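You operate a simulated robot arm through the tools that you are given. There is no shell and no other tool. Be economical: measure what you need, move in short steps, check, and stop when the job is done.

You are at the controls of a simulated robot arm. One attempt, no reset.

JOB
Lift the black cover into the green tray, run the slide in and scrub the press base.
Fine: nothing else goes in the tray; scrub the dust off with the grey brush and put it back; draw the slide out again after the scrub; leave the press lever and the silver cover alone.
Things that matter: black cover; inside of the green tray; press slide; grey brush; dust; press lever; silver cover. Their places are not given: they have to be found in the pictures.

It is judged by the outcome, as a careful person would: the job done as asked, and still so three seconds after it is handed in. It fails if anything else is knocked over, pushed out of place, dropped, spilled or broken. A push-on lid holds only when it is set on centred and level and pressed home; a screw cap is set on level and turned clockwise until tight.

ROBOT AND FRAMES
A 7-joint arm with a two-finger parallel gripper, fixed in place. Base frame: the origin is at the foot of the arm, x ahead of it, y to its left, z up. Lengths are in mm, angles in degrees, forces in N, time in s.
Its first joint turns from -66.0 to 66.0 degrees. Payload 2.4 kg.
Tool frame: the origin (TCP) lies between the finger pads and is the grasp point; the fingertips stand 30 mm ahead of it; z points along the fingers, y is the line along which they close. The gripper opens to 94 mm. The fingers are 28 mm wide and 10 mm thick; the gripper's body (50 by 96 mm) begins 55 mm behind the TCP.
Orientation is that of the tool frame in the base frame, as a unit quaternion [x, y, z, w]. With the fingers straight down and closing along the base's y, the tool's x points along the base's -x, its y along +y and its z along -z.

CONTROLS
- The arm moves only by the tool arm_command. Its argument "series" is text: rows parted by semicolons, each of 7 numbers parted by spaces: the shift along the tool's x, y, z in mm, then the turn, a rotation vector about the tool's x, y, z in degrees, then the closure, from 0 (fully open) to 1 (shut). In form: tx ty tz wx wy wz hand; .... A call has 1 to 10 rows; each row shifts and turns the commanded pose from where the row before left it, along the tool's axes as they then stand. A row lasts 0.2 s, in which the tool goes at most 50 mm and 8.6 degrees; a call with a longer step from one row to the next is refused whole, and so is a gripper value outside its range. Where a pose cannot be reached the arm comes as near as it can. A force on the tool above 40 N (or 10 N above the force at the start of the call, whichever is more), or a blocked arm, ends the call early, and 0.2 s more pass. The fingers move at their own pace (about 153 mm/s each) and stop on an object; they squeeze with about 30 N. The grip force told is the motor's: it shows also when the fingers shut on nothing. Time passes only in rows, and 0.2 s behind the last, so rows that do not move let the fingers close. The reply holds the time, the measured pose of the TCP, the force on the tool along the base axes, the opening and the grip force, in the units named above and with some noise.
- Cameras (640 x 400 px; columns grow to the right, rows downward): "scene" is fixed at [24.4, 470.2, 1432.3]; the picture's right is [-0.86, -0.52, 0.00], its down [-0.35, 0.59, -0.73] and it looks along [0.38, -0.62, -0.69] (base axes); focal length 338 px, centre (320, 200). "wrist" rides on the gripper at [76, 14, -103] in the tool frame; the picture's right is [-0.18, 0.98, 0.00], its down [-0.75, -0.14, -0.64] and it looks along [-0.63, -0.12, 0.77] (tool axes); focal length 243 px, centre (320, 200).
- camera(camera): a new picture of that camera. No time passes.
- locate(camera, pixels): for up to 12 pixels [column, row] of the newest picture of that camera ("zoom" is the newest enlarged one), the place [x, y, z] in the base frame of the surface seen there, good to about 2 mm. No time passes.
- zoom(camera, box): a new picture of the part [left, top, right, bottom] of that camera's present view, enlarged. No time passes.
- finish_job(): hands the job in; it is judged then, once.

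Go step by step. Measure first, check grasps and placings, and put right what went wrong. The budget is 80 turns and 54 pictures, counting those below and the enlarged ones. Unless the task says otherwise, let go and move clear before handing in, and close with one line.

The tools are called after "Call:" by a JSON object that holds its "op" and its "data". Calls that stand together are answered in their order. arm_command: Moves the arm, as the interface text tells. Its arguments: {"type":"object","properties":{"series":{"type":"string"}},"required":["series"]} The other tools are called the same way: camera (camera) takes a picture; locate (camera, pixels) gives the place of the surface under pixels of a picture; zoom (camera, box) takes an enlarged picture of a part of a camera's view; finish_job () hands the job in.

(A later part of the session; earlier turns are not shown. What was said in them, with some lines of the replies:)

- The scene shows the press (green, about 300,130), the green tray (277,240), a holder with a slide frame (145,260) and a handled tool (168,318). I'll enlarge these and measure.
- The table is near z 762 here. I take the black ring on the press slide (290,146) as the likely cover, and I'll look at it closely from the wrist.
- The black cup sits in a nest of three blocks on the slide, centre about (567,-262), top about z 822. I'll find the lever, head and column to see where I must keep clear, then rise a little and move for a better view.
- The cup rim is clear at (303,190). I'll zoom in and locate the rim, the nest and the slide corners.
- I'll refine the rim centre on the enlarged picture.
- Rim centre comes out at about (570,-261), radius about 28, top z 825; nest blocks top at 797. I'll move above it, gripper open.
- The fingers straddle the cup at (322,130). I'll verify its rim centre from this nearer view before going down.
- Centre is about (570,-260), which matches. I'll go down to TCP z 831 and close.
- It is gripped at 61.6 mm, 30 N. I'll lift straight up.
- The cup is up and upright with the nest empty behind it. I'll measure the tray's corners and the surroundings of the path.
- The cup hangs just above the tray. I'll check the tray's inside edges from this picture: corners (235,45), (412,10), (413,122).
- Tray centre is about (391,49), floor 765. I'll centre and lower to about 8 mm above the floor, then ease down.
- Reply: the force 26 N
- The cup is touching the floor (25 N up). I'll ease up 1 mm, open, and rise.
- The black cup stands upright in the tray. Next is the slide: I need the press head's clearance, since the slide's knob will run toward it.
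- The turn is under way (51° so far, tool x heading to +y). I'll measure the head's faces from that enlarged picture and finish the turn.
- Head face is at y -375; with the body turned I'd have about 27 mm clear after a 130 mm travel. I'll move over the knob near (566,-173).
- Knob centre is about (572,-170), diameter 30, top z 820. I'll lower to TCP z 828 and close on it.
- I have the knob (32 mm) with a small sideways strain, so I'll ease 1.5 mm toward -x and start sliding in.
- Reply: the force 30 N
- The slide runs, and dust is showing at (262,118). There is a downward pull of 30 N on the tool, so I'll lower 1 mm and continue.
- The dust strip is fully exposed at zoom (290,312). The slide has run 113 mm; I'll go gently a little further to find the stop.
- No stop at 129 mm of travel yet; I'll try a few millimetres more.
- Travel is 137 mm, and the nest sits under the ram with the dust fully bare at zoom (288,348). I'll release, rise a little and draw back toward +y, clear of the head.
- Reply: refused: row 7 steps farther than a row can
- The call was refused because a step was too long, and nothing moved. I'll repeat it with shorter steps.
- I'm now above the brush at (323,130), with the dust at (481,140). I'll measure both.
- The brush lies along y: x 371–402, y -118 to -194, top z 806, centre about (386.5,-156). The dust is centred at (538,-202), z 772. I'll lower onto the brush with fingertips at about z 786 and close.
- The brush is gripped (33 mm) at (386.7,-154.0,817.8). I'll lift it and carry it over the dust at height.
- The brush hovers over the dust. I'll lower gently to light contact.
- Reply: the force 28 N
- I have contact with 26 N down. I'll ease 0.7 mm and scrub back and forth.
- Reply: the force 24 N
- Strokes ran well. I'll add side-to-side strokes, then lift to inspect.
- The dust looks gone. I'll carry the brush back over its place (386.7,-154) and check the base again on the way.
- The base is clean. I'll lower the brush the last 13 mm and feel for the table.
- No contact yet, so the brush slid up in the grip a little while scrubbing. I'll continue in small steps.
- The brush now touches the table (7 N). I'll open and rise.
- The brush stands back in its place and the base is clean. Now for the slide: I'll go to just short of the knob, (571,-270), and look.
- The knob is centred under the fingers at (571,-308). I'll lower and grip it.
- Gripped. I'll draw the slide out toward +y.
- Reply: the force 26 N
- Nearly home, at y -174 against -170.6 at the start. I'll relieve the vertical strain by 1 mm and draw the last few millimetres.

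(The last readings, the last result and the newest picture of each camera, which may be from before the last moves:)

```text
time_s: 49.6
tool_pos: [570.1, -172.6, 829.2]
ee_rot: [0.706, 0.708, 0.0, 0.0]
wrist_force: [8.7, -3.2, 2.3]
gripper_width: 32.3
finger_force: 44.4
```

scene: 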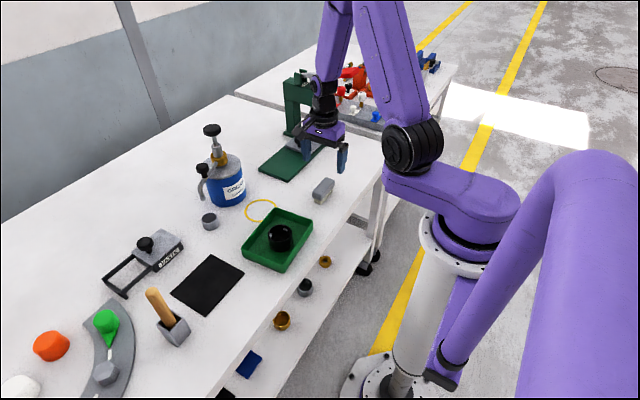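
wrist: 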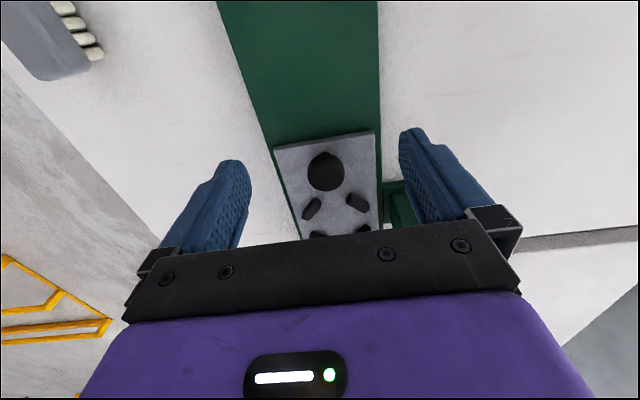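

Call:
{"op": "arm_command", "data": {"series": "1.5 0 0 0 0 0 1; 1.5 0 0 0 0 0 1; 0 0 0 0 0 0 1"}}

```text
time_s: 50.4
tool_pos: [570.3, -172.0, 828.4]
ee_rot: [0.707, 0.707, 0.0, 0.001]
wrist_force: [14.3, -22.2, -6.9]
gripper_width: 32.1
finger_force: 45.0
```

It has reached the end stop (22 N against the pull). I'll relax, release and rise clear.

Call:
{"op": "arm_command", "data": {"series": "-2 0 0 0 0 0 1; 0 0 0 0 0 0 0.7; 0 0 0 0 0 0 0.3; 0 0 0 0 0 0 0.1; 0 0 -20 0 0 0 0; 0 0 -35 0 0 0 0; 0 0 -45 0 0 0 0; 20 -40 -10 0 0 0 0; 20 -40 0 0 0 0 0; 0 0 0 0 0 0 0"}}

Call:
{"op": "camera", "data": {"camera": "scene"}}

Call:
{"op": "zoom", "data": {"camera": "scene", "box": [240, 110, 360, 210]}}

Call:
{"op": "camera", "data": {"camera": "wrist"}}

```text
time_s: 52.6
tool_pos: [490.6, -131.8, 940.5]
ee_rot: [0.707, 0.708, 0.0, 0.0]
wrist_force: [0.7, 0.0, -0.3]
gripper_width: 94.3
finger_force: 0.0
```

```text
14 pictures are left
```

scene: 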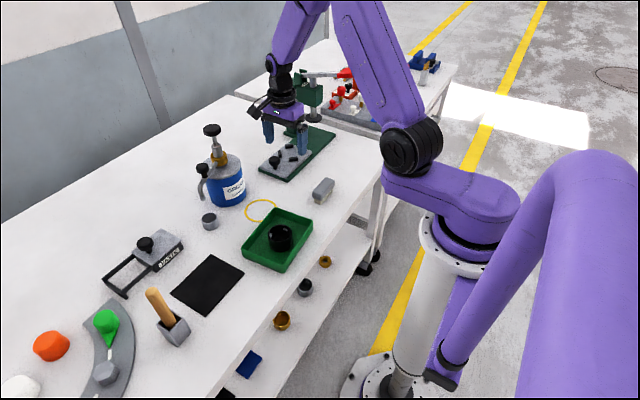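

```text
4.00 times, centred on (300, 160) of scene
```

zoom: 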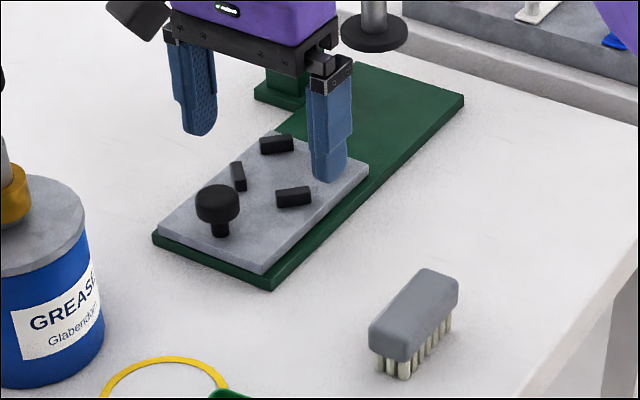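

```text
12 pictures are left
```

wrist: 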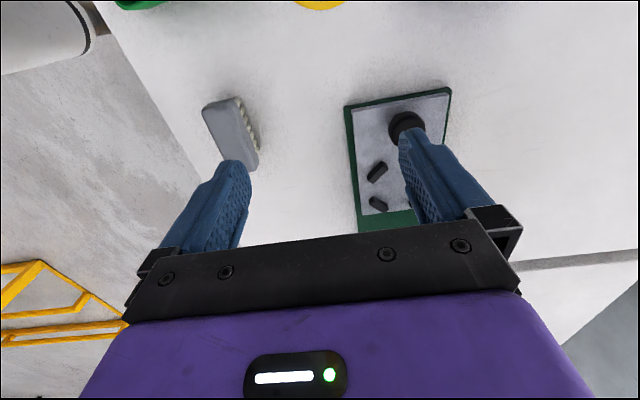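

The slide is out at its original place, the brush is back, the cover stands in the tray, and the lever and silver cover are untouched. The arm is clear, so I'll hand in.

Call:
{"op": "finish_job", "data": {}}

```text
The job is handed in.
```

The job is handed in: the black cover is in the green tray, the dust is scrubbed off the press base, the grey brush is back in its place, and the slide is drawn out again.
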